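You operate a simulated robot arm through the tools that you are given. There is no shell and no other tool.

Carry out the task below with a simulated robot arm. There is one attempt and no reset: what you move stays moved.

## Task
Set right what has fallen over on the long worktop. At the end: the green ball of twine is on the grey coaster; the blue box (marked "SPINACH"), which lies on its side on the long worktop, stands upright there; the silver scoop from the long worktop stands where the green ball of twine stood; the buttermilk carton, which lies on its side on the long worktop, stands upright there; whatever was shut is shut again. Leave all else as you found it, and nothing knocked over. Set down upright: buttermilk carton, box.
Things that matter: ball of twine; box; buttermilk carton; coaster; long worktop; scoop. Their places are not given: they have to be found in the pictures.

It is judged by the outcome, as a careful person would: the job done as asked, and still so three seconds after it is handed in. It fails if anything else is knocked over, pushed out of place, dropped, spilled or broken.

## Robot
A 7-joint arm with a two-finger parallel gripper, fixed in place. Base frame: the origin is on the floor under the middle of its stand, x ahead of it, y to its left, z up; the work surface is at about z = 0.91. Readings come in m, rad, newtons and seconds.
With the tool pointing down near the work surface it reaches from about 0.28 to 0.68 m from the base axis. Its first joint turns from -1.152 to 1.152 rad. Payload 1.57 kg.
The tool frame sits at the grasp point between the pads (the TCP): z along the fingers, y along the line on which they close. The tips reach 0.03 m beyond it. Largest opening 0.11 m; finger width 0.024, thickness 0.012; the body of the gripper, 0.048 by 0.112 m, starts 0.078 m behind the TCP.
Orientation is told as [roll, pitch, yaw] about the base's x, y, z axes, in that order, counted from this pose: with the fingers straight down and closing along the base's y, the tool's x points along the base's -x, its y along +y and its z along -z.

## Interface
- The arm moves only by the tool nudge_tool. Its argument "steps" is a list that holds one entry, the list of rows, each a list of 7 numbers: the closure, from 0 (fully open) to 1 (shut), then the shift along the tool's x, y, z in m, then the turn, a rotation vector about the tool's x, y, z in rad. In form: [[[claw, dx, dy, dz, wx, wy, wz], ...]]. A call has 1 to 20 rows; each row shifts and turns the commanded pose from where the row before left it, along the tool's axes as they then stand. A row lasts 0.2 s, in which the tool goes at most 0.05 m and 0.15 rad; a call with a longer step from one row to the next is refused whole, and so is a gripper value outside its range. A pose out of reach is approached as far as the arm can. The call stops where the force on the tool passes 40 N (or 10 N more than at its start, if that is more) or the arm is blocked; 0.2 s more then pass. Each finger travels about 0.108 m/s and halts on what it meets, pressing with about 42 N; the grip force reading is that of the motor and also rises with nothing between the fingers. The clock runs only during rows and for 0.2 s after the last one: add rows that do not move to give the fingers time. The reply holds the time, the measured pose of the TCP, the force on the tool along the base axes, the opening and the grip force, in the units named above and with some noise, with the torque about the TCP (base axes, N m) and any sound that the robot's microphone picked up.
- Cameras (640 x 400 px; columns grow to the right, rows downward): "scene" is fixed at [0.1704, -0.4166, 1.3784]; the picture's right is [0.58, -0.81, 0.00], its down [-0.66, -0.47, -0.59] and it looks along [0.48, 0.34, -0.81] (base axes); focal length 214 px, centre (320, 200). "wrist" rides on the gripper at [0.07, 0.016, -0.141] in the tool frame; the picture's right is [-0.23, 0.97, 0.00], its down [-0.86, -0.20, -0.48] and it looks along [-0.47, -0.11, 0.88] (tool axes); focal length 222 px, centre (320, 200).
- snapshot(camera): a new picture of that camera. No time passes.
- pixel_to_xyz(camera, pixels): for up to 12 pixels [column, row] of the newest picture of that camera ("zoom" is the newest enlarged one), the place [x, y, z] in the base frame of the surface seen there, good to about 0.002 m. No time passes.
- inspect(camera, box): a new picture of the part [left, top, right, bottom] of that camera's present view, enlarged. No time passes.
- hand_in(): hands the job in; it is judged then, once.

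Leave the gripper open and the arm clear of the work at the hand-in unless told otherwise.

The tools are called after "Call:" as name(argument=value, ...) on one line, values as JSON. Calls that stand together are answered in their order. nudge_tool: Moves the arm, as the interface text tells. Its arguments: {"type":"object","properties":{"steps":{"type":"array"}},"required":["steps"]} The other tools are called the same way: snapshot (camera) takes a picture; pixel_to_xyz (camera, pixels) gives the place of the surface under pixels of a picture; inspect (camera, box) takes an enlarged picture of a part of a camera's view; hand_in () hands the job in.

At the start:

```text
t: 0.0
eef_pos: [0.4063, 0.1209, 1.2312]
ee_rot: [0.0, 0.001, 0.0]
wrist_force: [0.0, 0.1, 0.4]
ft_torque: [-0.03, 0.0, -0.03]
grip_width: 0.11
finger_force: 0.1
```

scene: 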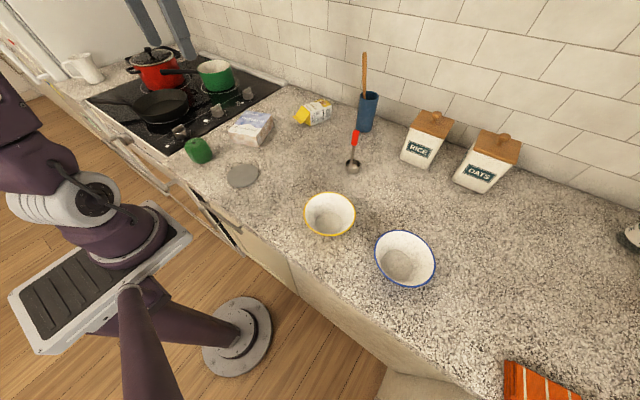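
wrist: 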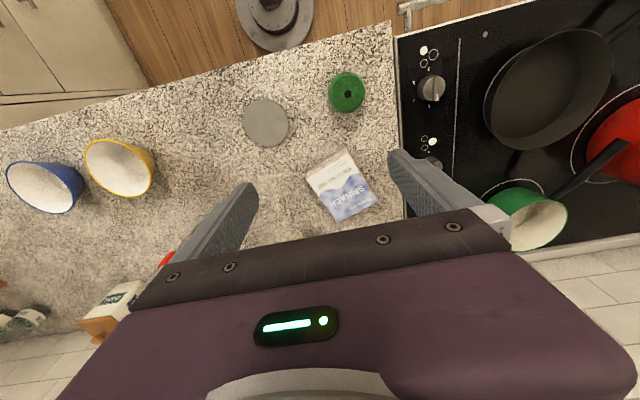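

I see the twine (green) near scene pixel (199,150), the coaster at (243,175), the spinach box at (251,128), the buttermilk carton at (313,112) and the scoop at (354,155). I'll enlarge these parts first to see details.

Call:
inspect(camera="scene", box=[170, 80, 290, 200])

Call:
inspect(camera="scene", box=[280, 40, 400, 200])

Call:
inspect(camera="wrist", box=[230, 60, 400, 240])

Call:
pixel_to_xyz(camera="scene", pixels=[[199, 143], [199, 150], [243, 175], [251, 128], [265, 120], [235, 128], [313, 112], [327, 108], [300, 116], [354, 166], [355, 135], [353, 150]])

```text
3.33 times, centred on (230, 140) of scene
```

zoom: 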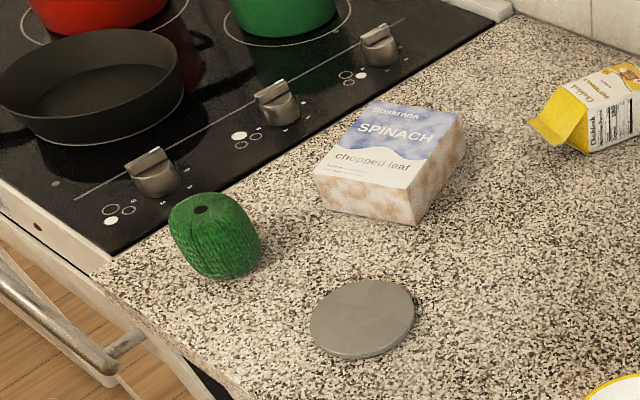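

```text
2.50 times, centred on (340, 120) of scene
```

zoom: 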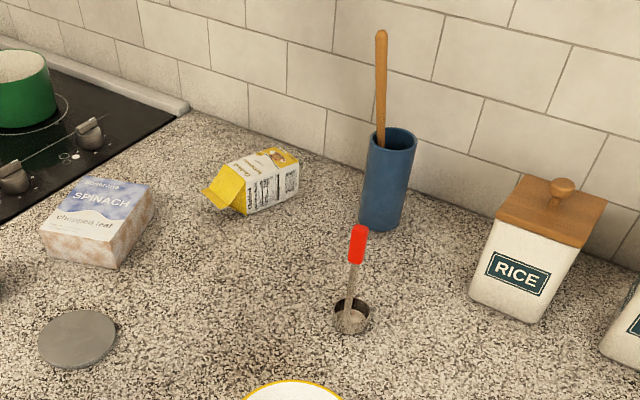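

```text
2.22 times, centred on (315, 150) of wrist
```

zoom: 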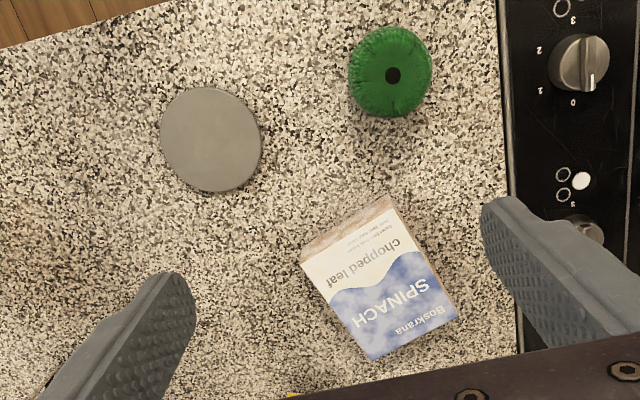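

```text
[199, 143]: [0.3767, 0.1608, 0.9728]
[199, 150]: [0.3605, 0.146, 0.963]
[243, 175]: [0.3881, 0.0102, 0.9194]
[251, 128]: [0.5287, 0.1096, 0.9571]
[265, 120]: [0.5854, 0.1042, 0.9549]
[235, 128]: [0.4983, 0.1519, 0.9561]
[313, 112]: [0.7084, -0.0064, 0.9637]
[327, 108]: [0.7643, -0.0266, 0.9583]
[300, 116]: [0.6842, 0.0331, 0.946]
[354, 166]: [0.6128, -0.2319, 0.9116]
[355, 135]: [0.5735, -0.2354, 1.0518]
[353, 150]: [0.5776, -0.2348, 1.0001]
```

The scoop stands with its handle up, the box lies with its printed face up, and the carton lies with its yellow gable towards the stove. Next I measure corners, starting with a closer zoom of the box and twine.

Call:
inspect(camera="scene", box=[220, 100, 284, 160])

```text
6.67 times, centred on (252, 130) of scene
```

zoom: 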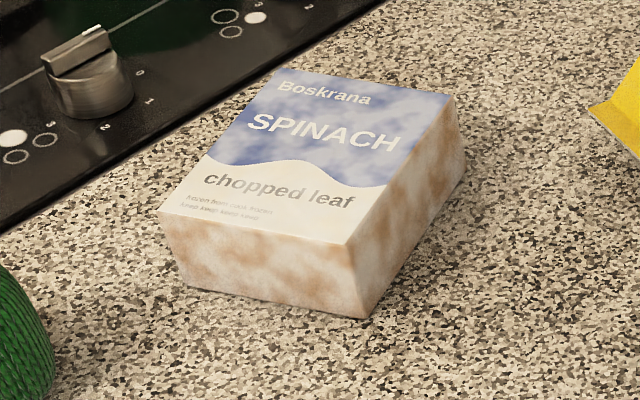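

The box corners on its upper face are at zoom pixels (283,70), (453,97), (343,242), (160,211), and the lower edge corners at (363,317), (187,287), (464,168). I read their places.

Call:
pixel_to_xyz(camera="zoom", pixels=[[285, 73], [450, 99], [343, 239], [164, 209], [362, 313], [189, 285], [462, 166], [300, 160], [260, 250], [410, 200], [520, 250], [120, 180]])

Call:
inspect(camera="scene", box=[284, 86, 348, 134])

```text
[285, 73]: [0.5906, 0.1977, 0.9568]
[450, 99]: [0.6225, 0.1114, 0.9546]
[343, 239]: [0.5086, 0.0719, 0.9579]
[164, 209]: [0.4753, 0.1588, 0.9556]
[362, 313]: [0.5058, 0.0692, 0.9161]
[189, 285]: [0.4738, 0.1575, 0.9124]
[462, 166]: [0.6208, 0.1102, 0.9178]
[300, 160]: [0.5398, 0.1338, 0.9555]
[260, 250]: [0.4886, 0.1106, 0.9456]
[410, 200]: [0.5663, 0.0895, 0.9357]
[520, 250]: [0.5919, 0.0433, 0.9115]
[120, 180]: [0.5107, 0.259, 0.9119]
```

```text
8.33 times, centred on (316, 110) of scene
```

zoom: 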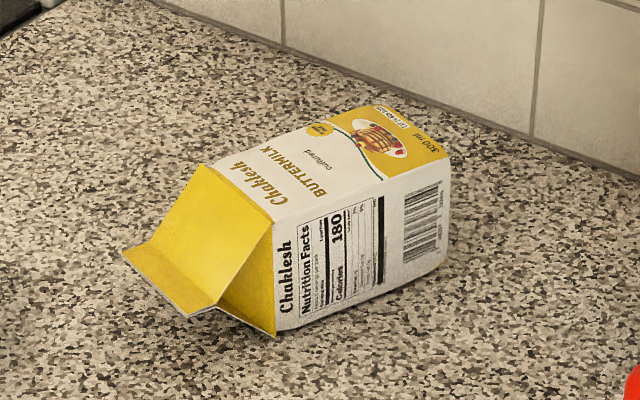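

The box is about 0.12 long, 0.093 wide, 0.045 thick, its print-top pointing about 19° left of +x. Now I read the carton's corners in this newest zoom.

Call:
pixel_to_xyz(camera="zoom", pixels=[[207, 170], [282, 217], [378, 112], [444, 158], [440, 258], [280, 325], [128, 254], [188, 310], [218, 297], [330, 160], [360, 250], [60, 250]])

Call:
inspect(camera="scene", box=[326, 120, 390, 180])

```text
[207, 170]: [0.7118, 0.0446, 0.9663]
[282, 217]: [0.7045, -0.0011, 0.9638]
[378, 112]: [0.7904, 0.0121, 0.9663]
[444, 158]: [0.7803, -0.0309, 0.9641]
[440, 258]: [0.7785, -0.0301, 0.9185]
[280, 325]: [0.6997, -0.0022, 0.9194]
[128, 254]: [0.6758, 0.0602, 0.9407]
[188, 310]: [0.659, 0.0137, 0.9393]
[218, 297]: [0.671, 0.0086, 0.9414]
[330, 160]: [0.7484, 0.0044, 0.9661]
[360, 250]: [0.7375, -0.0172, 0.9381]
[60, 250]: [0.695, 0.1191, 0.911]
```

```text
6.67 times, centred on (358, 150) of scene
```

zoom: 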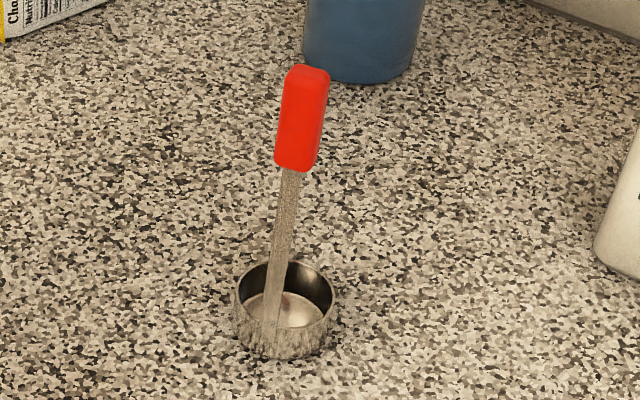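

The carton is about 0.125 long overall, body about 0.05×0.055, its gable pointing back towards the robot (bottom far away at about x 0.785). Now I measure the scoop in the newest zoom: red grip top (305,72), grip bottom (292,165), bowl rim left (240,290), right (332,290), front (285,350).

Call:
pixel_to_xyz(camera="zoom", pixels=[[293, 80], [325, 80], [309, 68], [282, 155], [316, 160], [298, 120], [287, 200], [278, 260], [238, 295], [330, 300], [283, 350], [310, 265]])

Call:
inspect(camera="scene", box=[175, 125, 275, 195])

```text
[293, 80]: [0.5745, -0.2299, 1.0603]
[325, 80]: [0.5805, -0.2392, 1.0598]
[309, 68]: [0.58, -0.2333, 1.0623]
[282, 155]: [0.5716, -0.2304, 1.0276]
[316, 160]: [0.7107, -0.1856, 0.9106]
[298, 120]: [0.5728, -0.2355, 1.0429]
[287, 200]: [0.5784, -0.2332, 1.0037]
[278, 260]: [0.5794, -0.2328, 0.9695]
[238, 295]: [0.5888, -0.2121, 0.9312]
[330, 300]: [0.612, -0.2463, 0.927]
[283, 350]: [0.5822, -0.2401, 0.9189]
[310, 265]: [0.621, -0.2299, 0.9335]
```

```text
5.71 times, centred on (225, 160) of scene
```

zoom: 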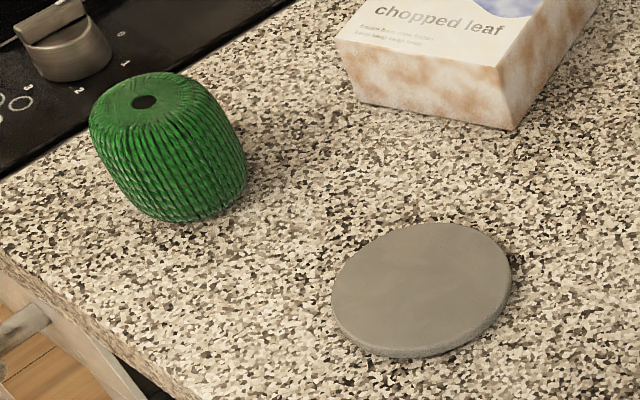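

The scoop's handle is a thin vertical strip at about (0.577,-0.234), bowl centre about (0.600,-0.228). Now I read the twine and coaster in the newest zoom.

Call:
pixel_to_xyz(camera="zoom", pixels=[[145, 103], [95, 128], [205, 82], [135, 80], [160, 125], [240, 180], [182, 216], [335, 292], [510, 262], [420, 225], [405, 345], [423, 285]])

Call:
pixel_to_xyz(camera="wrist", pixels=[[347, 93], [330, 93], [364, 93], [346, 75], [346, 110], [266, 122], [245, 122], [286, 122], [266, 101], [266, 143], [400, 60], [400, 120]])

```text
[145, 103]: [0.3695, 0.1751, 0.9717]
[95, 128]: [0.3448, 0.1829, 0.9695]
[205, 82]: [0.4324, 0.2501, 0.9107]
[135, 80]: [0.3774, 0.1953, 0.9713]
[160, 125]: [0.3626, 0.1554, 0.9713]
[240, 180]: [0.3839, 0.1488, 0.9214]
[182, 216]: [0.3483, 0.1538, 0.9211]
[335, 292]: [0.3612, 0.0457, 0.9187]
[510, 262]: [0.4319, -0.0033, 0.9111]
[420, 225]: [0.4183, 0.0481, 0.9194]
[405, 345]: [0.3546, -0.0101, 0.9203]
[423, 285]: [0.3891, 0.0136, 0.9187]
```

```text
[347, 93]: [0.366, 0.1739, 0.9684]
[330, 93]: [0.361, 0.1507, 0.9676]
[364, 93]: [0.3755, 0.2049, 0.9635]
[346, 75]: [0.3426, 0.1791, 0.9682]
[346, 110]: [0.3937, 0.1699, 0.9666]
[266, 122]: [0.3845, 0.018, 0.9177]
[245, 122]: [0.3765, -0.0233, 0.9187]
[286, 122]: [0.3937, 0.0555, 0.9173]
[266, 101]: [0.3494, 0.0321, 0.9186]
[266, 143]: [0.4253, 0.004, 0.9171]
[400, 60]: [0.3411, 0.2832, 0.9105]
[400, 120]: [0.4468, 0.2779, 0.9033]
```

I now have a plan. The carton comes first: grip it with the tool tilted 45° forward, then a half turn about the tool axis stands it up. First I test in free air whether the wrist can turn that far: yaw +158° (a turn of −2.76 rad about tool z) at the present height.

Call:
nudge_tool(steps=[[[0, 0, 0, 0, 0, 0, -0.1453], [0, 0, 0, 0, 0, 0, -0.1453], [0, 0, 0, 0, 0, 0, -0.1453], [0, 0, 0, 0, 0, 0, -0.1453], [0, 0, 0, 0, 0, 0, -0.1453], [0, 0, 0, 0, 0, 0, -0.1453], [0, 0, 0, 0, 0, 0, -0.1453], [0, 0, 0, 0, 0, 0, -0.1453], [0, 0, 0, 0, 0, 0, -0.1453], [0, 0, 0, 0, 0, 0, -0.1453], [0, 0, 0, 0, 0, 0, -0.1453], [0, 0, 0, 0, 0, 0, -0.1453], [0, 0, 0, 0, 0, 0, -0.1453], [0, 0, 0, 0, 0, 0, -0.1453], [0, 0, 0, 0, 0, 0, -0.1453], [0, 0, 0, 0, 0, 0, -0.1453], [0, 0, 0, 0, 0, 0, -0.1453], [0, 0, 0, 0, 0, 0, -0.1453], [0, 0, 0, 0, 0, 0, -0.1453]]])

```text
t: 4.0
eef_pos: [0.4066, 0.1198, 1.2317]
ee_rot: [0.0, -0.001, 2.766]
wrist_force: [0.2, -0.5, 0.9]
ft_torque: [-0.01, -0.01, 0.0]
grip_width: 0.1098
finger_force: 0.0
```

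The wrist reached yaw 2.766 rad. Let me look at both cameras from here.

Call:
snapshot(camera="wrist")

Call:
snapshot(camera="scene")

```text
taken
```

wrist: 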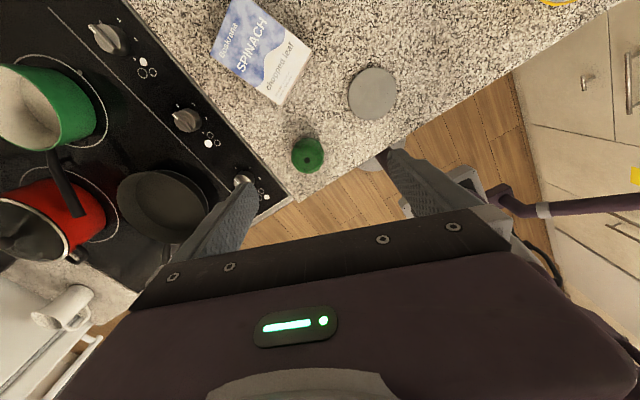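

```text
taken
```

scene: 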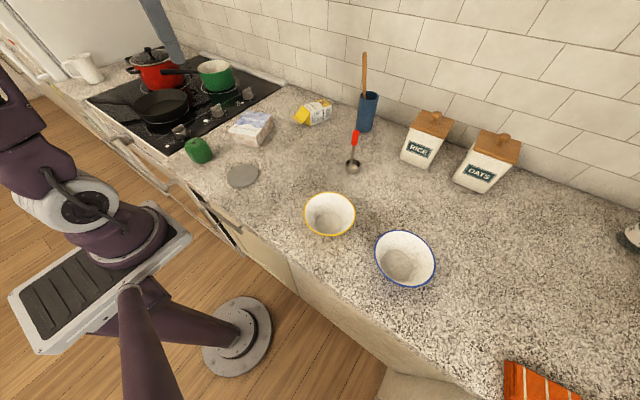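

I check obstacles near the carton: crock around (367,112), its base (364,130), spoon tip (364,57), wall above the carton (330,85), rice jar (425,135), yellow-rim bowl edge (330,200).

Call:
pixel_to_xyz(camera="scene", pixels=[[358, 112], [378, 112], [364, 129], [369, 94], [364, 57], [330, 85], [300, 70], [420, 140], [425, 118], [330, 197], [307, 215], [180, 20]])

```text
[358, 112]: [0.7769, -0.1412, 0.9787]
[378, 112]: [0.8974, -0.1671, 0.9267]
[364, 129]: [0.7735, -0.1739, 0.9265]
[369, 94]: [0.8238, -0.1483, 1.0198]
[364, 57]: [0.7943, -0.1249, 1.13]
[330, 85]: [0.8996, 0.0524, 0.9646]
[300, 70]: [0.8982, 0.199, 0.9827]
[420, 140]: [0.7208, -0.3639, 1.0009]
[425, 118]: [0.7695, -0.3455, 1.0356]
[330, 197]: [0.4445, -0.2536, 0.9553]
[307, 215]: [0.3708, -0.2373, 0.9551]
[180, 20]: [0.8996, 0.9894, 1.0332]
```

The crock is at about (0.80,-0.16) and the wall at x=0.90, so there is room. Next I tilt the tool 45° forward (0.785 rad about tool y) in place, fingers open, to check that the pose is reachable.

Call:
nudge_tool(steps=[[[0, 0, 0, 0, 0, 0.1309, 0], [0, 0, 0, 0, 0, 0.1309, 0], [0, 0, 0, 0, 0, 0.1309, 0], [0, 0, 0, 0, 0, 0.1309, 0], [0, 0, 0, 0, 0, 0.1309, 0], [0, 0, 0, 0, 0, 0.1309, 0], [0, 0, 0, 0, 0, 0, 0]]])

```text
t: 5.6
eef_pos: [0.406, 0.1204, 1.232]
ee_rot: [-0.001, 0.788, 2.764]
wrist_force: [0.5, 0.0, -0.3]
ft_torque: [0.02, 0.0, -0.02]
grip_width: 0.11
finger_force: 0.0
```

Tilt is reached. Now I move to the pre-grasp point about 0.12 m back along the approach, near (0.654,0.044,1.032).

Call:
nudge_tool(steps=[[[0, 0.00515, -0.0027, 0.0405, 0, 0, 0], [0, 0.00515, -0.0027, 0.0405, 0, 0, 0], [0, 0.00515, -0.0027, 0.0405, 0, 0, 0], [0, 0.00515, -0.0027, 0.0405, 0, 0, 0], [0, 0.00515, -0.0027, 0.0405, 0, 0, 0], [0, 0.00515, -0.0027, 0.0405, 0, 0, 0], [0, 0.00515, -0.0027, 0.0405, 0, 0, 0], [0, 0.00515, -0.0027, 0.0405, 0, 0, 0], [0, 0, 0, 0, 0, 0, 0]]])

Call:
snapshot(camera="scene")

Call:
snapshot(camera="wrist")

```text
t: 7.6
eef_pos: [0.6556, 0.0447, 1.0305]
ee_rot: [0.0, 0.786, 2.765]
wrist_force: [0.3, 0.1, -0.1]
ft_torque: [0.02, -0.02, 0.01]
grip_width: 0.1103
finger_force: 0.1
```

```text
taken
```

scene: 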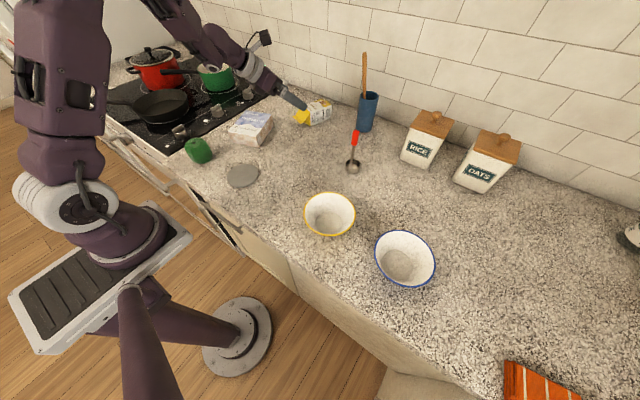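

```text
taken
```

wrist: 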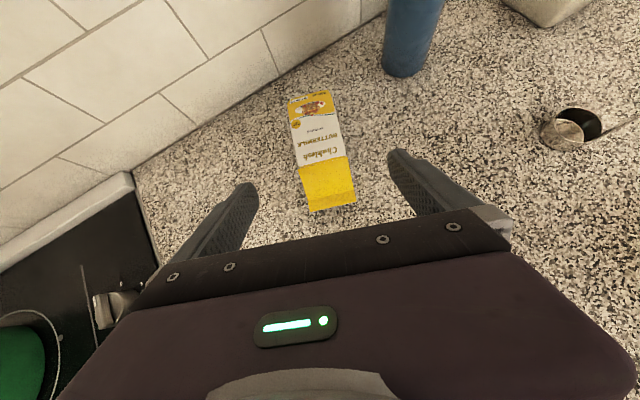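

The arm is in the intended pose, with the carton seen between the fingers. I re-measure the carton from the wrist camera: body corners (289,105), (331,93), (300,165), (347,157), gable ridge (310,210), (355,202).

Call:
inspect(camera="wrist", box=[260, 80, 390, 220])

Call:
pixel_to_xyz(camera="wrist", pixels=[[292, 106], [329, 97], [301, 160], [344, 153], [311, 207], [353, 199], [318, 130], [323, 160]])

```text
2.86 times, centred on (325, 150) of wrist
```

zoom: 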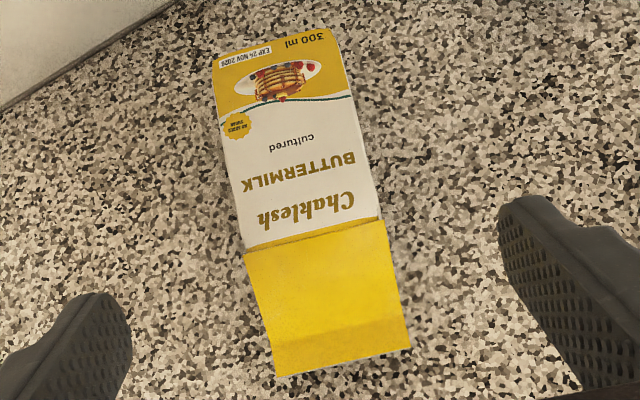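

```text
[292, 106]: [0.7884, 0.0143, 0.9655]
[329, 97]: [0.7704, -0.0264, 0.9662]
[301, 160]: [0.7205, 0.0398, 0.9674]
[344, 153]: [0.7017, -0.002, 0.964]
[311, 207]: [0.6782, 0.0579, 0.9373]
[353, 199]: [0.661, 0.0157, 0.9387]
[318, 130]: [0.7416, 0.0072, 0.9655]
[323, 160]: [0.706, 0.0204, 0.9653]
```

The carton axis is about −21°, its body centre about (0.745,0.006): well aligned. I advance 0.12 m along the tool axis to the grasp point (0.735,0.0105,0.947), fingers open.

Call:
nudge_tool(steps=[[[0, 0.0004, 0.0005, 0.024, 0, 0, 0], [0, 0.0004, 0.0005, 0.024, 0, 0, 0], [0, 0.0004, 0.0005, 0.024, 0, 0, 0], [0, 0.0004, 0.0005, 0.024, 0, 0, 0], [0, 0.0004, 0.0005, 0.024, 0, 0, 0], [0, 0, 0, 0, 0, 0, 0]]])

Call:
snapshot(camera="wrist")

Call:
inspect(camera="scene", box=[220, 60, 380, 180])

```text
t: 9.0
eef_pos: [0.7337, 0.0106, 0.9462]
ee_rot: [0.0, 0.786, 2.764]
wrist_force: [0.4, 0.0, 0.6]
ft_torque: [-0.01, -0.03, 0.02]
grip_width: 0.1097
finger_force: 0.0
```

```text
taken
```

wrist: 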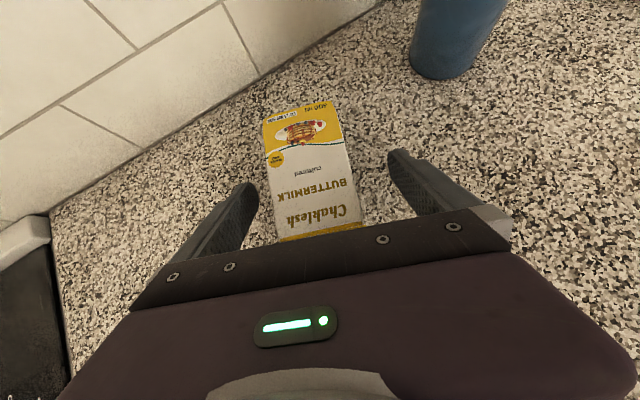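

```text
3.33 times, centred on (300, 120) of scene
```

zoom: 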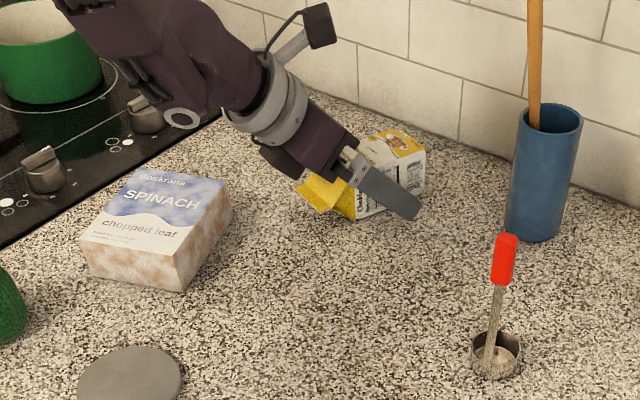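

The fingers straddle the carton body. I close the gripper, without moving.

Call:
nudge_tool(steps=[[[0.4, 0, 0, 0, 0, 0, 0], [0.7, 0, 0, 0, 0, 0, 0], [1, 0, 0, 0, 0, 0, 0], [1, 0, 0, 0, 0, 0, 0], [1, 0, 0, 0, 0, 0, 0]]])

Call:
snapshot(camera="wrist")

```text
t: 10.2
eef_pos: [0.7347, 0.0106, 0.9464]
ee_rot: [0.0, 0.786, 2.763]
wrist_force: [-0.7, 1.3, 0.6]
ft_torque: [0.15, -0.1, 0.05]
grip_width: 0.0569
finger_force: 41.8
```

```text
taken
```

wrist: 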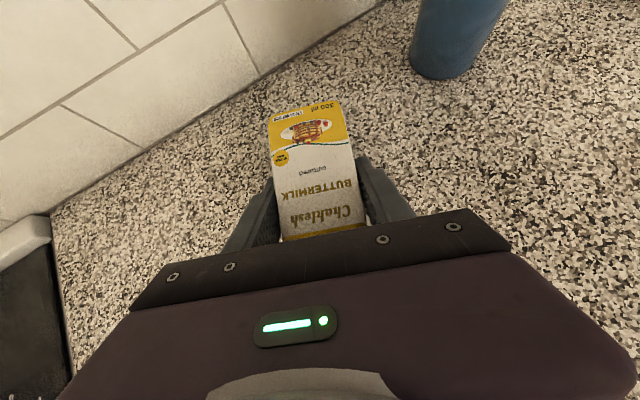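

Grip holds at 0.057 m opening, 42 N. I lift straight up 0.06 m, then continue up and back to about (0.66,0.04,1.10).

Call:
nudge_tool(steps=[[[1, 0.0141, 0, -0.0141, 0, 0, 0], [1, 0.0141, 0, -0.0141, 0, 0, 0], [1, 0.0141, 0, -0.0141, 0, 0, 0], [1, 0.0018, 0, -0.03, 0, 0, 0], [1, 0.0018, 0, -0.03, 0, 0, 0], [1, 0.0018, 0, -0.03, 0, 0, 0], [1, 0.0018, 0, -0.03, 0, 0, 0], [1, 0, 0, 0, 0, 0, 0]]])

Call:
snapshot(camera="wrist")

Call:
inspect(camera="scene", box=[220, 40, 380, 160])

```text
t: 12.0
eef_pos: [0.6594, 0.0408, 1.097]
ee_rot: [-0.001, 0.786, 2.763]
wrist_force: [0.4, -0.4, -3.0]
ft_torque: [0.02, 0.01, -0.02]
grip_width: 0.0562
finger_force: 42.0
```

```text
taken
```

wrist: 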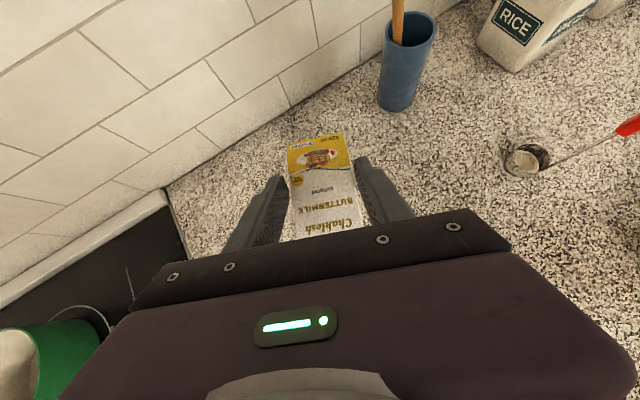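

```text
3.33 times, centred on (300, 100) of scene
```

zoom: 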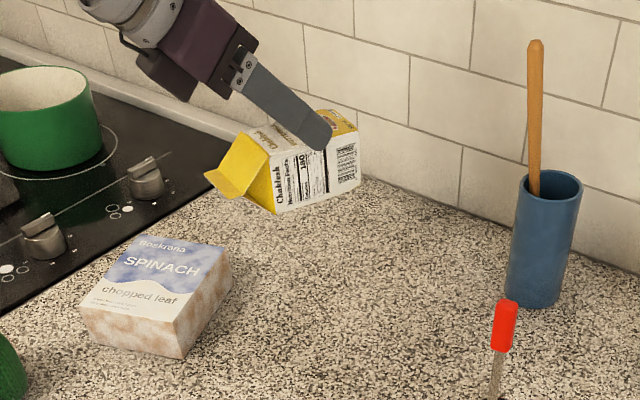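

The carton is up (3 N weight). It seems to have tipped slightly in the grip; I measure its edges in the zoom: side face corners (270,152), (355,132), (357,183), (282,208), gable tip (208,176), (245,205).

Call:
pixel_to_xyz(camera="zoom", pixels=[[273, 155], [354, 134], [356, 182], [282, 206], [212, 177], [228, 193], [340, 165], [300, 195], [262, 128], [325, 112], [345, 150], [290, 200]])

Call:
pixel_to_xyz(camera="wrist", pixels=[[292, 155], [340, 138], [350, 165], [296, 175], [320, 180], [330, 215]])

```text
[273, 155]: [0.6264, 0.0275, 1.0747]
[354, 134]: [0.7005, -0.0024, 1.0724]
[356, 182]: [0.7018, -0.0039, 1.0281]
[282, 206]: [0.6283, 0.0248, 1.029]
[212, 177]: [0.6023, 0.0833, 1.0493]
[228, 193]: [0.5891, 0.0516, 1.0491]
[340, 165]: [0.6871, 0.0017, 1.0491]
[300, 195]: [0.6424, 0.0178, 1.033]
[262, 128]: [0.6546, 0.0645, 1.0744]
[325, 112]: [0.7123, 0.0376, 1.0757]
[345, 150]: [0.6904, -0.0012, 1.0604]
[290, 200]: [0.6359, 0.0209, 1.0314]
```

```text
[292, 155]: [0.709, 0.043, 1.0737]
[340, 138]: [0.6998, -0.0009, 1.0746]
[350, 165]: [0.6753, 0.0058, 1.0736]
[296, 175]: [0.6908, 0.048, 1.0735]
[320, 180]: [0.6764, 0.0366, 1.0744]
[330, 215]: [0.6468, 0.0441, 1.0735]
```

The carton is level, but its top face reads 1.074 while the TCP is at 1.097, so it may have slid towards the fingertips. I check the finger tip position relative to the carton in this zoom at (318,146), (325,135), (305,120) and take a closer look.

Call:
pixel_to_xyz(camera="zoom", pixels=[[318, 146], [325, 138], [305, 122], [280, 105], [328, 128], [312, 146]])

Call:
inspect(camera="scene", box=[262, 50, 326, 98])

Call:
inspect(camera="wrist", box=[220, 110, 440, 260])

```text
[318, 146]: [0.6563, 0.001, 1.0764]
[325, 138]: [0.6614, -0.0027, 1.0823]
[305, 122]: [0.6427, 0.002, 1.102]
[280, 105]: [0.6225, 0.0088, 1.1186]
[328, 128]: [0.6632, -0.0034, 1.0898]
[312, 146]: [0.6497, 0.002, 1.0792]
```

```text
8.33 times, centred on (294, 74) of scene
```

zoom: 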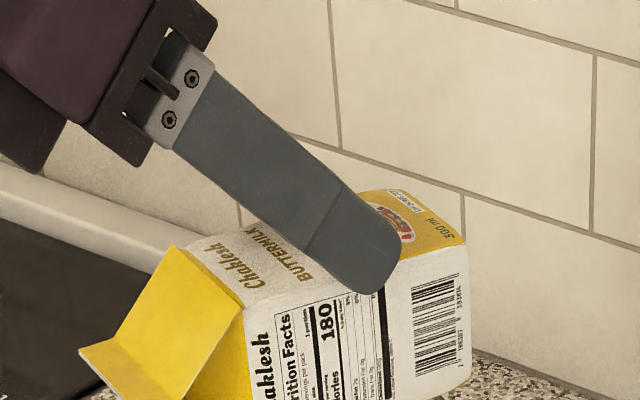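

```text
2.67 times, centred on (330, 185) of wrist
```

zoom: 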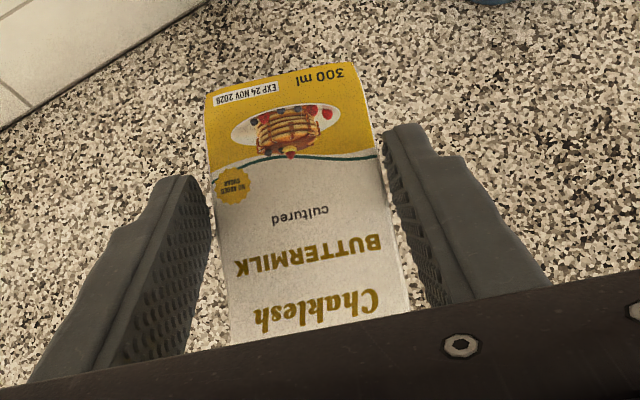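

The fingertips only overlap the top of the carton's sides: it slid about 4 cm during the lift. I'll put it back down at once, a bit forward of here and clear of the spinach box, before it can fall.

Call:
nudge_tool(steps=[[[1, -0.0353, 0, 0.0353, 0, 0, 0], [1, -0.0163, 0, 0.0445, 0, 0, 0], [1, 0.0127, 0, 0.0297, 0, 0, 0]]])

Call:
inspect(camera="scene", box=[250, 60, 346, 132])

Call:
snapshot(camera="wrist")

```text
t: 12.8
eef_pos: [0.7046, 0.0217, 0.9929]
ee_rot: [-0.001, 0.786, 2.763]
wrist_force: [0.0, 0.4, -3.2]
ft_torque: [-0.01, 0.03, 0.0]
grip_width: 0.0563
finger_force: 42.5
```

```text
5.56 times, centred on (298, 96) of scene
```

zoom: 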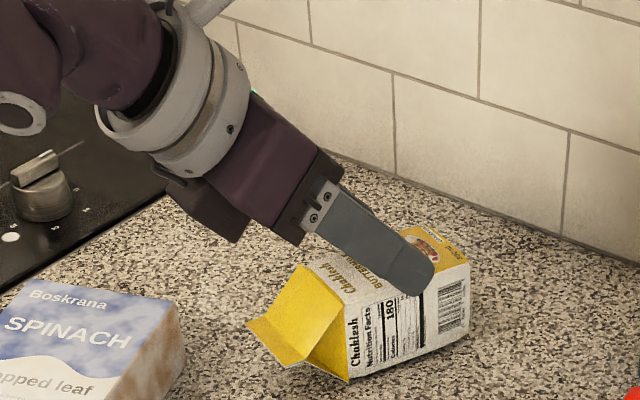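

```text
taken
```

wrist: 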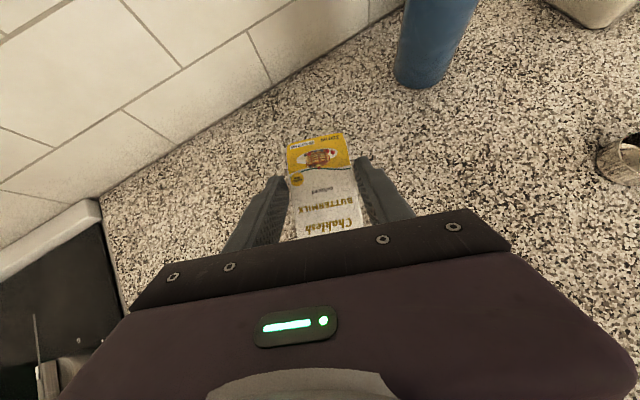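

The carton is still held (3.2 N) just above the worktop, and no further sliding shows. I measure its top face now: zoom (330,262), (460,262), side (440,320), (360,370), gable tip (262,322), finger tip (410,290).

Call:
pixel_to_xyz(camera="zoom", pixels=[[350, 305], [462, 265], [462, 330], [355, 375], [252, 322], [285, 362], [412, 290], [335, 265], [440, 240], [430, 260], [400, 292]])

Call:
inspect(camera="wrist", box=[220, 110, 440, 260])

```text
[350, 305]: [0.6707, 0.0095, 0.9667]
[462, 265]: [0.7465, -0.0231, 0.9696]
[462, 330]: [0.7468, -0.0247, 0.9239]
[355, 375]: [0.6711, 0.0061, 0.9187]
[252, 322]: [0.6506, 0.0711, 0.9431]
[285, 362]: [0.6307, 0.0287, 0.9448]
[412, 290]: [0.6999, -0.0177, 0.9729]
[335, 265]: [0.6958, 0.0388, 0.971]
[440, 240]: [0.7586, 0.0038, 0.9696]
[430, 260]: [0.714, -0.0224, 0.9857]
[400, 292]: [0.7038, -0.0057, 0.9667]
```

```text
2.67 times, centred on (330, 185) of wrist
```

zoom: 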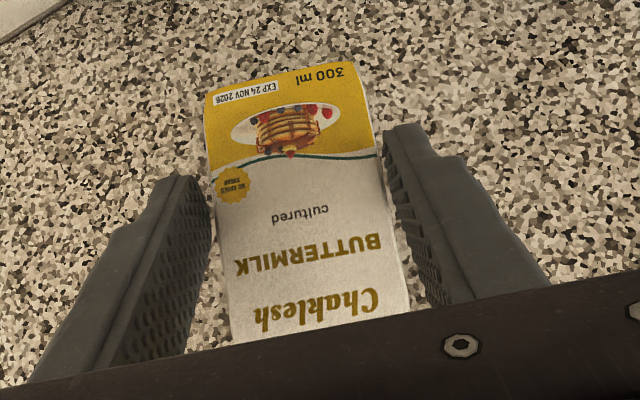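

No further slip (top face still 0.023 below the TCP). I'll lower the last 3 mm, open, and then regrasp deeper.

Call:
nudge_tool(steps=[[[1, -0.0021, 0, 0.0021, 0, 0, 0], [1, 0, 0, 0, 0, 0, 0], [0.45, 0, 0, 0, 0, 0, 0], [0.3, 0, 0, 0, 0, 0, 0], [0.1, 0, 0, 0, 0, 0, 0], [0, 0, 0, 0, 0, 0, 0], [0, 0, 0, 0, 0, 0, 0]]])

Call:
snapshot(camera="wrist")

Call:
inspect(camera="scene", box=[250, 60, 346, 132])

```text
t: 14.4
eef_pos: [0.7045, 0.0207, 0.9911]
ee_rot: [0.002, 0.785, 2.763]
wrist_force: [0.4, 0.5, 0.5]
ft_torque: [0.0, 0.01, 0.0]
grip_width: 0.1102
finger_force: 0.0
```

```text
taken
```

wrist: 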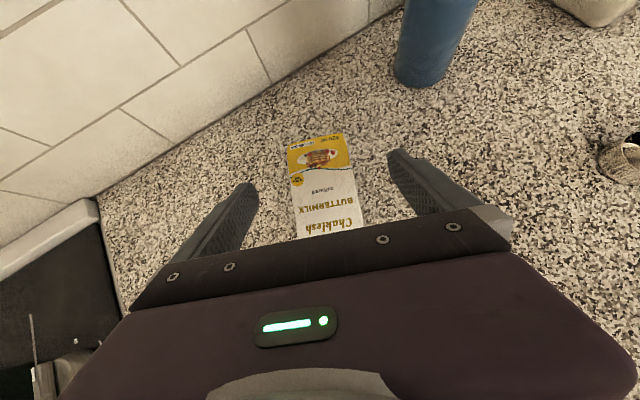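

```text
5.56 times, centred on (298, 96) of scene
```

zoom: 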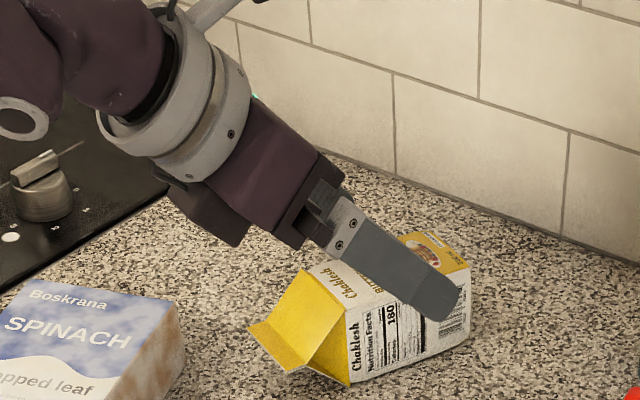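

The carton rests on the worktop again. I lower the tool 0.045 m so the pads cover the full side (TCP z 0.946), then close with extra waiting time.

Call:
nudge_tool(steps=[[[0, -0.0106, 0, 0.0106, 0, 0, 0], [0, -0.0106, 0, 0.0106, 0, 0, 0], [0, -0.0106, 0, 0.0106, 0, 0, 0], [0, 0, 0, 0, 0, 0, 0], [0.3, 0, 0, 0, 0, 0, 0], [0.5, 0, 0, 0, 0, 0, 0], [0.7, 0, 0, 0, 0, 0, 0], [1, 0, 0, 0, 0, 0, 0], [1, 0, 0, 0, 0, 0, 0], [1, 0, 0, 0, 0, 0, 0], [1, 0, 0, 0, 0, 0, 0], [1, 0, 0, 0, 0, 0, 0]]])

Call:
inspect(camera="wrist", box=[220, 80, 440, 260])

Call:
inspect(camera="scene", box=[270, 70, 346, 127])

```text
t: 17.0
eef_pos: [0.7069, 0.0215, 0.944]
ee_rot: [0.0, 0.785, 2.763]
wrist_force: [0.6, -1.8, 0.6]
ft_torque: [-0.12, -0.16, -0.08]
grip_width: 0.0569
finger_force: 42.2
```

```text
2.22 times, centred on (330, 170) of wrist
```

zoom: 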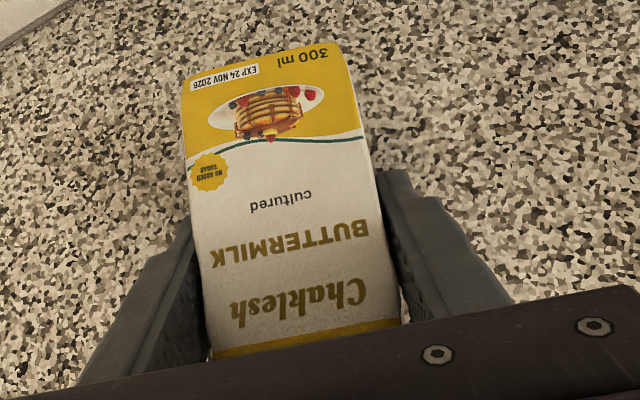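

```text
7.02 times, centred on (308, 98) of scene
```

zoom: 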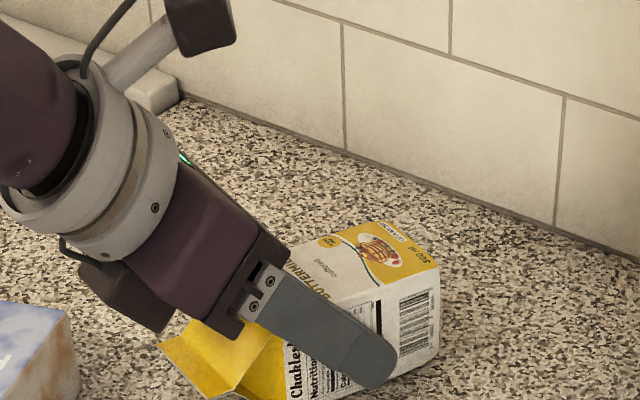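

Closed at 0.057 m again. I now lift only 0.02 m, slowly, and check if the carton follows.

Call:
nudge_tool(steps=[[[1, 0.0035, 0, -0.0035, 0, 0, 0], [1, 0.0035, 0, -0.0035, 0, 0, 0], [1, 0.0035, 0, -0.0035, 0, 0, 0], [1, 0.0035, 0, -0.0035, 0, 0, 0]]])

Call:
inspect(camera="wrist", box=[220, 80, 440, 260])

Call:
inspect(camera="scene", box=[270, 70, 346, 127])

```text
t: 18.0
eef_pos: [0.7058, 0.0201, 0.9641]
ee_rot: [0.001, 0.788, 2.762]
wrist_force: [-0.2, 0.1, -3.4]
ft_torque: [-0.03, 0.02, -0.01]
grip_width: 0.0568
finger_force: 42.5
```

```text
2.22 times, centred on (330, 170) of wrist
```

zoom: 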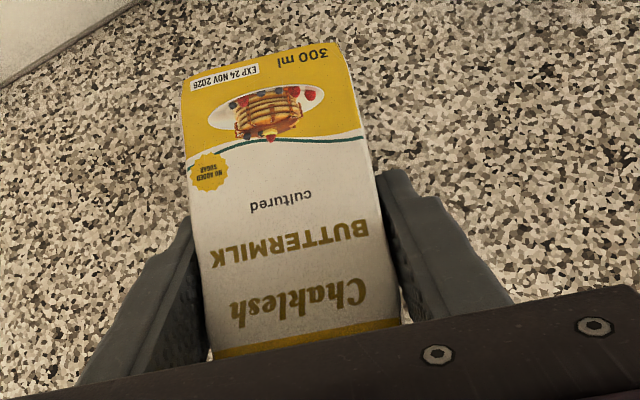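

```text
7.02 times, centred on (308, 98) of scene
```

zoom: 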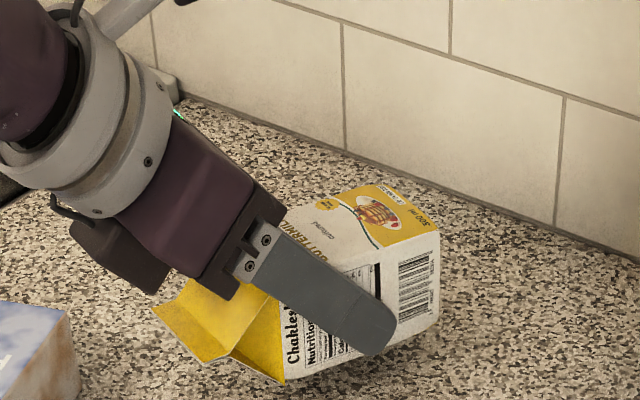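

This time it follows without slipping (view unchanged, 3.4 N carried). I keep lifting gently to about z 1.06.

Call:
nudge_tool(steps=[[[1, 0.0053, 0, -0.0053, 0, 0, 0], [1, 0.007, 0, -0.007, 0, 0, 0], [1, 0.0085, 0, -0.0085, 0, 0, 0], [1, 0.0085, 0, -0.0085, 0, 0, 0], [1, 0.0085, 0, -0.0085, 0, 0, 0], [1, 0.0085, 0, -0.0085, 0, 0, 0], [1, 0.0085, 0, -0.0085, 0, 0, 0], [1, 0.007, 0, -0.007, 0, 0, 0], [1, 0.0053, 0, -0.0053, 0, 0, 0], [1, 0, 0, 0, 0, 0, 0]]])

Call:
inspect(camera="wrist", box=[220, 80, 440, 260])

Call:
inspect(camera="scene", box=[260, 40, 356, 112])

```text
t: 20.2
eef_pos: [0.7062, 0.0208, 1.0586]
ee_rot: [-0.002, 0.785, 2.764]
wrist_force: [0.0, 0.2, -3.1]
ft_torque: [0.04, 0.02, 0.01]
grip_width: 0.0567
finger_force: 42.3
```

```text
2.22 times, centred on (330, 170) of wrist
```

zoom: 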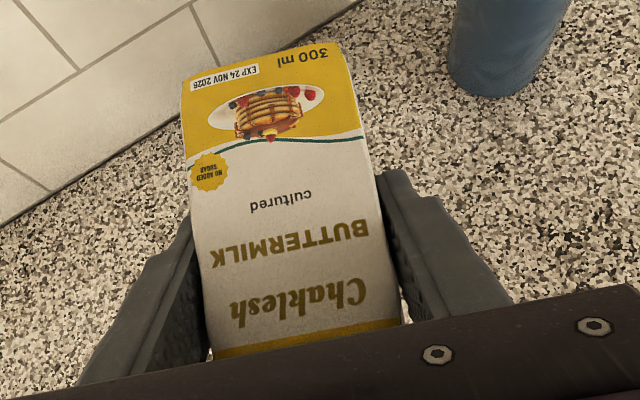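

```text
5.56 times, centred on (308, 76) of scene
```

zoom: 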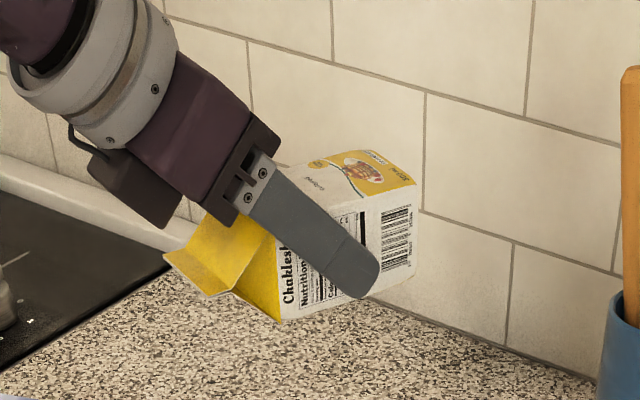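

Firm hold. Now I turn the tool about its own axis by +150° (20 rows of 0.131 rad), swinging the carton's bottom downwards in free air.

Call:
nudge_tool(steps=[[[1, 0, 0, 0, 0, 0, 0.08], [1, 0, 0, 0, 0, 0, 0.12], [1, 0, 0, 0, 0, 0, 0.131], [1, 0, 0, 0, 0, 0, 0.131], [1, 0, 0, 0, 0, 0, 0.131], [1, 0, 0, 0, 0, 0, 0.131], [1, 0, 0, 0, 0, 0, 0.131], [1, 0, 0, 0, 0, 0, 0.131], [1, 0, 0, 0, 0, 0, 0.131], [1, 0, 0, 0, 0, 0, 0.131], [1, 0, 0, 0, 0, 0, 0.131], [1, 0, 0, 0, 0, 0, 0.131], [1, 0, 0, 0, 0, 0, 0.131], [1, 0, 0, 0, 0, 0, 0.131], [1, 0, 0, 0, 0, 0, 0.131], [1, 0, 0, 0, 0, 0, 0.131], [1, 0, 0, 0, 0, 0, 0.131], [1, 0, 0, 0, 0, 0, 0.131], [1, 0, 0, 0, 0, 0, 0.131], [1, 0, 0, 0, 0, 0, 0.08]]])

Call:
inspect(camera="scene", box=[250, 30, 378, 126])

Call:
snapshot(camera="wrist")

```text
t: 24.4
eef_pos: [0.7072, 0.021, 1.0593]
ee_rot: [-0.532, -0.608, 0.422]
wrist_force: [0.0, -0.1, -3.6]
ft_torque: [0.02, 0.05, 0.0]
grip_width: 0.0565
finger_force: 41.3
```

```text
4.17 times, centred on (314, 78) of scene
```

zoom: 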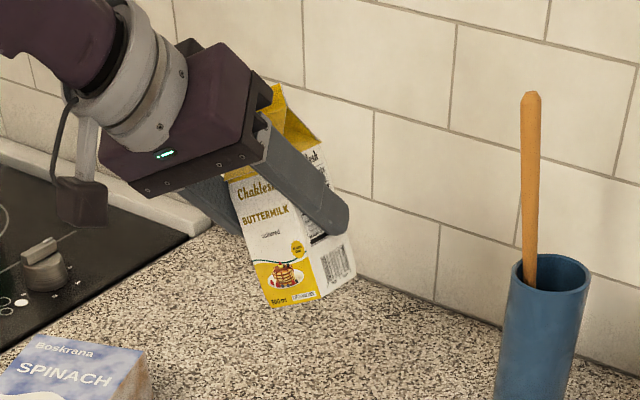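

```text
taken
```

wrist: 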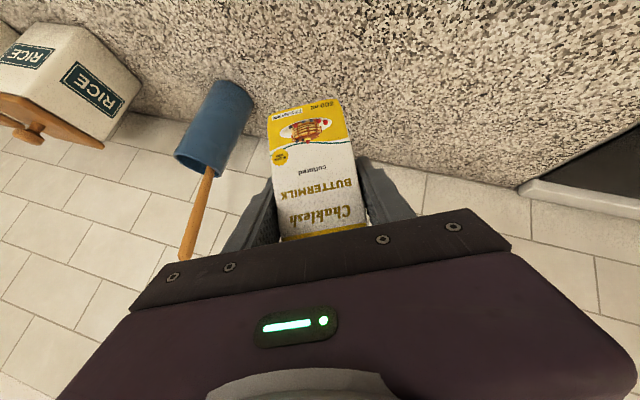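

The carton keeps its place in the grip. I finish the half turn with the remaining 0.635 rad.

Call:
nudge_tool(steps=[[[1, 0, 0, 0, 0, 0, 0.12], [1, 0, 0, 0, 0, 0, 0.13], [1, 0, 0, 0, 0, 0, 0.13], [1, 0, 0, 0, 0, 0, 0.13], [1, 0, 0, 0, 0, 0, 0.0746], [1, 0, 0, 0, 0, 0, 0.05], [1, 0, 0, 0, 0, 0, 0]]])

Call:
inspect(camera="scene", box=[250, 30, 378, 126])

Call:
snapshot(camera="wrist")

```text
t: 26.0
eef_pos: [0.7073, 0.0224, 1.0602]
ee_rot: [0.003, -0.785, -0.383]
wrist_force: [0.1, -0.6, -3.3]
ft_torque: [0.01, 0.02, 0.04]
grip_width: 0.057
finger_force: 41.8
```

```text
4.17 times, centred on (314, 78) of scene
```

zoom: 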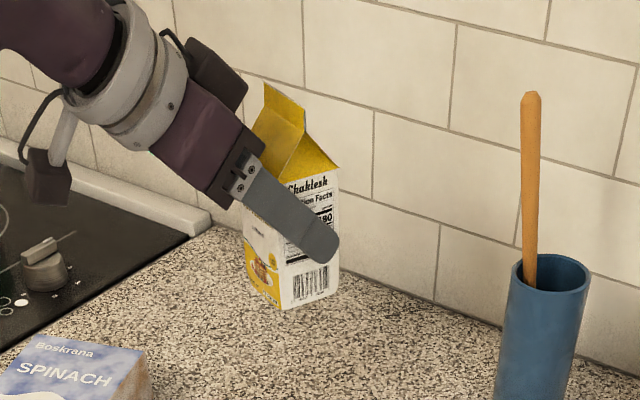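

```text
taken
```

wrist: 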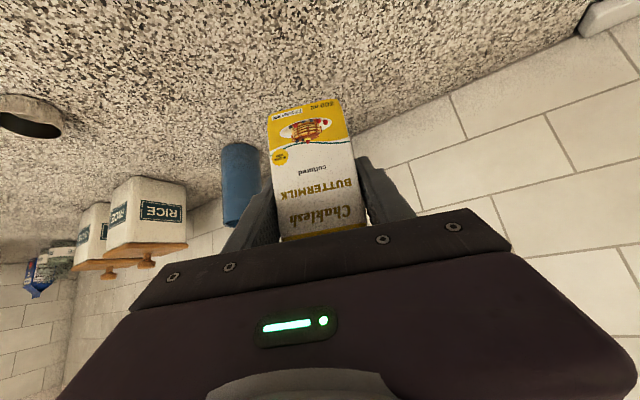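

The carton is upright in the air. I measure its bottom corners (283,306), (334,290), (248,288), side points and the camera housing (45,190) to know how far to lower.

Call:
pixel_to_xyz(camera="zoom", pixels=[[284, 304], [335, 290], [249, 287], [284, 200], [335, 180], [310, 295], [262, 95], [300, 115], [45, 195], [330, 250], [290, 240], [265, 290]])

```text
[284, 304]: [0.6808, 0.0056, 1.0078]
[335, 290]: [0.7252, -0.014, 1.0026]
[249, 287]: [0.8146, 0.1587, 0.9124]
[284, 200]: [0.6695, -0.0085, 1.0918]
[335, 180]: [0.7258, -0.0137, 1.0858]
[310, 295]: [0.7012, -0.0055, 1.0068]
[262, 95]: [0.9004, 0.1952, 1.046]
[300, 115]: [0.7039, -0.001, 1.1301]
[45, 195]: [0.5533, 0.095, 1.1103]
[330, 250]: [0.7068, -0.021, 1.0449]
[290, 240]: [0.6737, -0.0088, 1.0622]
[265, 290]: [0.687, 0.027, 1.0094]
```

Bottom edge is at about z 1.005 and the sides read vertical. I lower 0.085 m slowly.

Call:
nudge_tool(steps=[[[1, 0.008, 0, 0.008, 0, 0, 0], [1, 0.01, 0, 0.01, 0, 0, 0], [1, 0.01, 0, 0.01, 0, 0, 0], [1, 0.01, 0, 0.01, 0, 0, 0], [1, 0.01, 0, 0.01, 0, 0, 0], [1, 0.008, 0, 0.008, 0, 0, 0], [1, 0.004, 0, 0.004, 0, 0, 0], [1, 0, 0, 0, 0, 0, 0]]])

Call:
inspect(camera="scene", box=[250, 50, 378, 146])

```text
t: 27.8
eef_pos: [0.7062, 0.0214, 0.9746]
ee_rot: [0.001, -0.785, -0.381]
wrist_force: [0.4, -0.2, -3.9]
ft_torque: [0.0, 0.03, 0.02]
grip_width: 0.0568
finger_force: 41.8
```

```text
4.17 times, centred on (314, 98) of scene
```

zoom: 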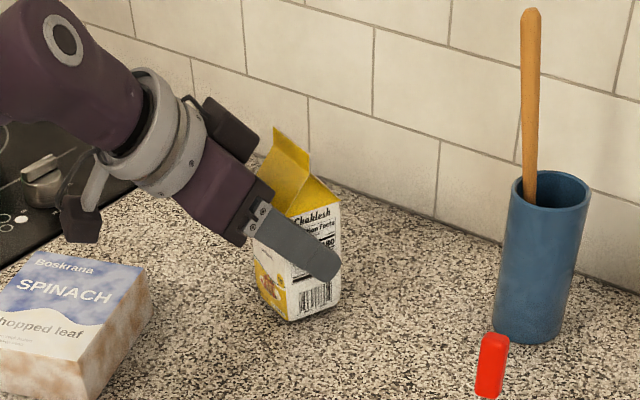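

Weight still fully carried. I go down another 4 mm in small steps and watch the vertical force.

Call:
nudge_tool(steps=[[[1, 0.001, 0, 0.001, 0, 0, 0], [1, 0.001, 0, 0.001, 0, 0, 0], [1, 0.001, 0, 0.001, 0, 0, 0], [1, 0, 0, 0, 0, 0, 0]]])

```text
t: 28.8
eef_pos: [0.7076, 0.0232, 0.9708]
ee_rot: [0.003, -0.783, -0.381]
wrist_force: [-0.6, 0.4, -3.0]
ft_torque: [-0.01, 0.0, 0.01]
grip_width: 0.0566
finger_force: 42.0
```

Still about −3 N, so not touching yet. I go down another 3 mm in 1 mm steps.

Call:
nudge_tool(steps=[[[1, 0.0007, 0, 0.0007, 0, 0, 0], [1, 0.0007, 0, 0.0007, 0, 0, 0], [1, 0.0007, 0, 0.0007, 0, 0, 0], [1, 0, 0, 0, 0, 0, 0]]])

Call:
inspect(camera="scene", box=[290, 70, 350, 130])

```text
t: 29.8
eef_pos: [0.7085, 0.0226, 0.9699]
ee_rot: [0.003, -0.791, -0.38]
wrist_force: [-6.6, 2.7, 29.1]
ft_torque: [-0.29, 0.84, -0.16]
grip_width: 0.0567
finger_force: 42.1
```

```text
6.67 times, centred on (320, 100) of scene
```

zoom: 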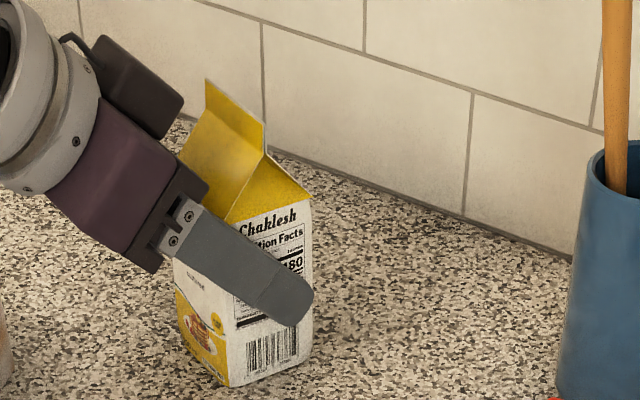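

Touchdown (29 N up). I back off about 1 mm to unload it before opening.

Call:
nudge_tool(steps=[[[1, -0.0008, 0, -0.0008, 0, 0, 0], [1, 0, 0, 0, 0, 0, 0]]])

```text
t: 30.4
eef_pos: [0.7079, 0.0223, 0.9697]
ee_rot: [0.001, -0.788, -0.382]
wrist_force: [4.1, 2.9, 23.5]
ft_torque: [-0.6, -0.65, 0.09]
grip_width: 0.0566
finger_force: 42.4
```

Still 23 N; back off a little more.

Call:
nudge_tool(steps=[[[1, -0.0006, 0, -0.0006, 0, 0, 0], [1, 0, 0, 0, 0, 0, 0]]])

```text
t: 31.0
eef_pos: [0.7063, 0.0219, 0.9695]
ee_rot: [0.0, -0.786, -0.382]
wrist_force: [7.5, 1.8, 15.0]
ft_torque: [-0.28, -1.0, 0.24]
grip_width: 0.0569
finger_force: 42.2
```

Call:
nudge_tool(steps=[[[1, -0.0006, 0, -0.0006, 0, 0, 0], [1, 0, 0, 0, 0, 0, 0]]])

Call:
inspect(camera="scene", box=[290, 70, 350, 130])

```text
t: 31.6
eef_pos: [0.7074, 0.0212, 0.9691]
ee_rot: [0.0, -0.783, -0.382]
wrist_force: [5.1, 1.9, 9.7]
ft_torque: [0.17, -0.77, 0.08]
grip_width: 0.0569
finger_force: 41.7
```

```text
6.67 times, centred on (320, 100) of scene
```

zoom: 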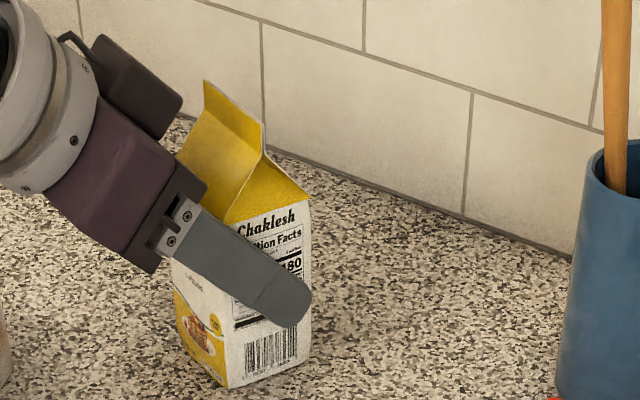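

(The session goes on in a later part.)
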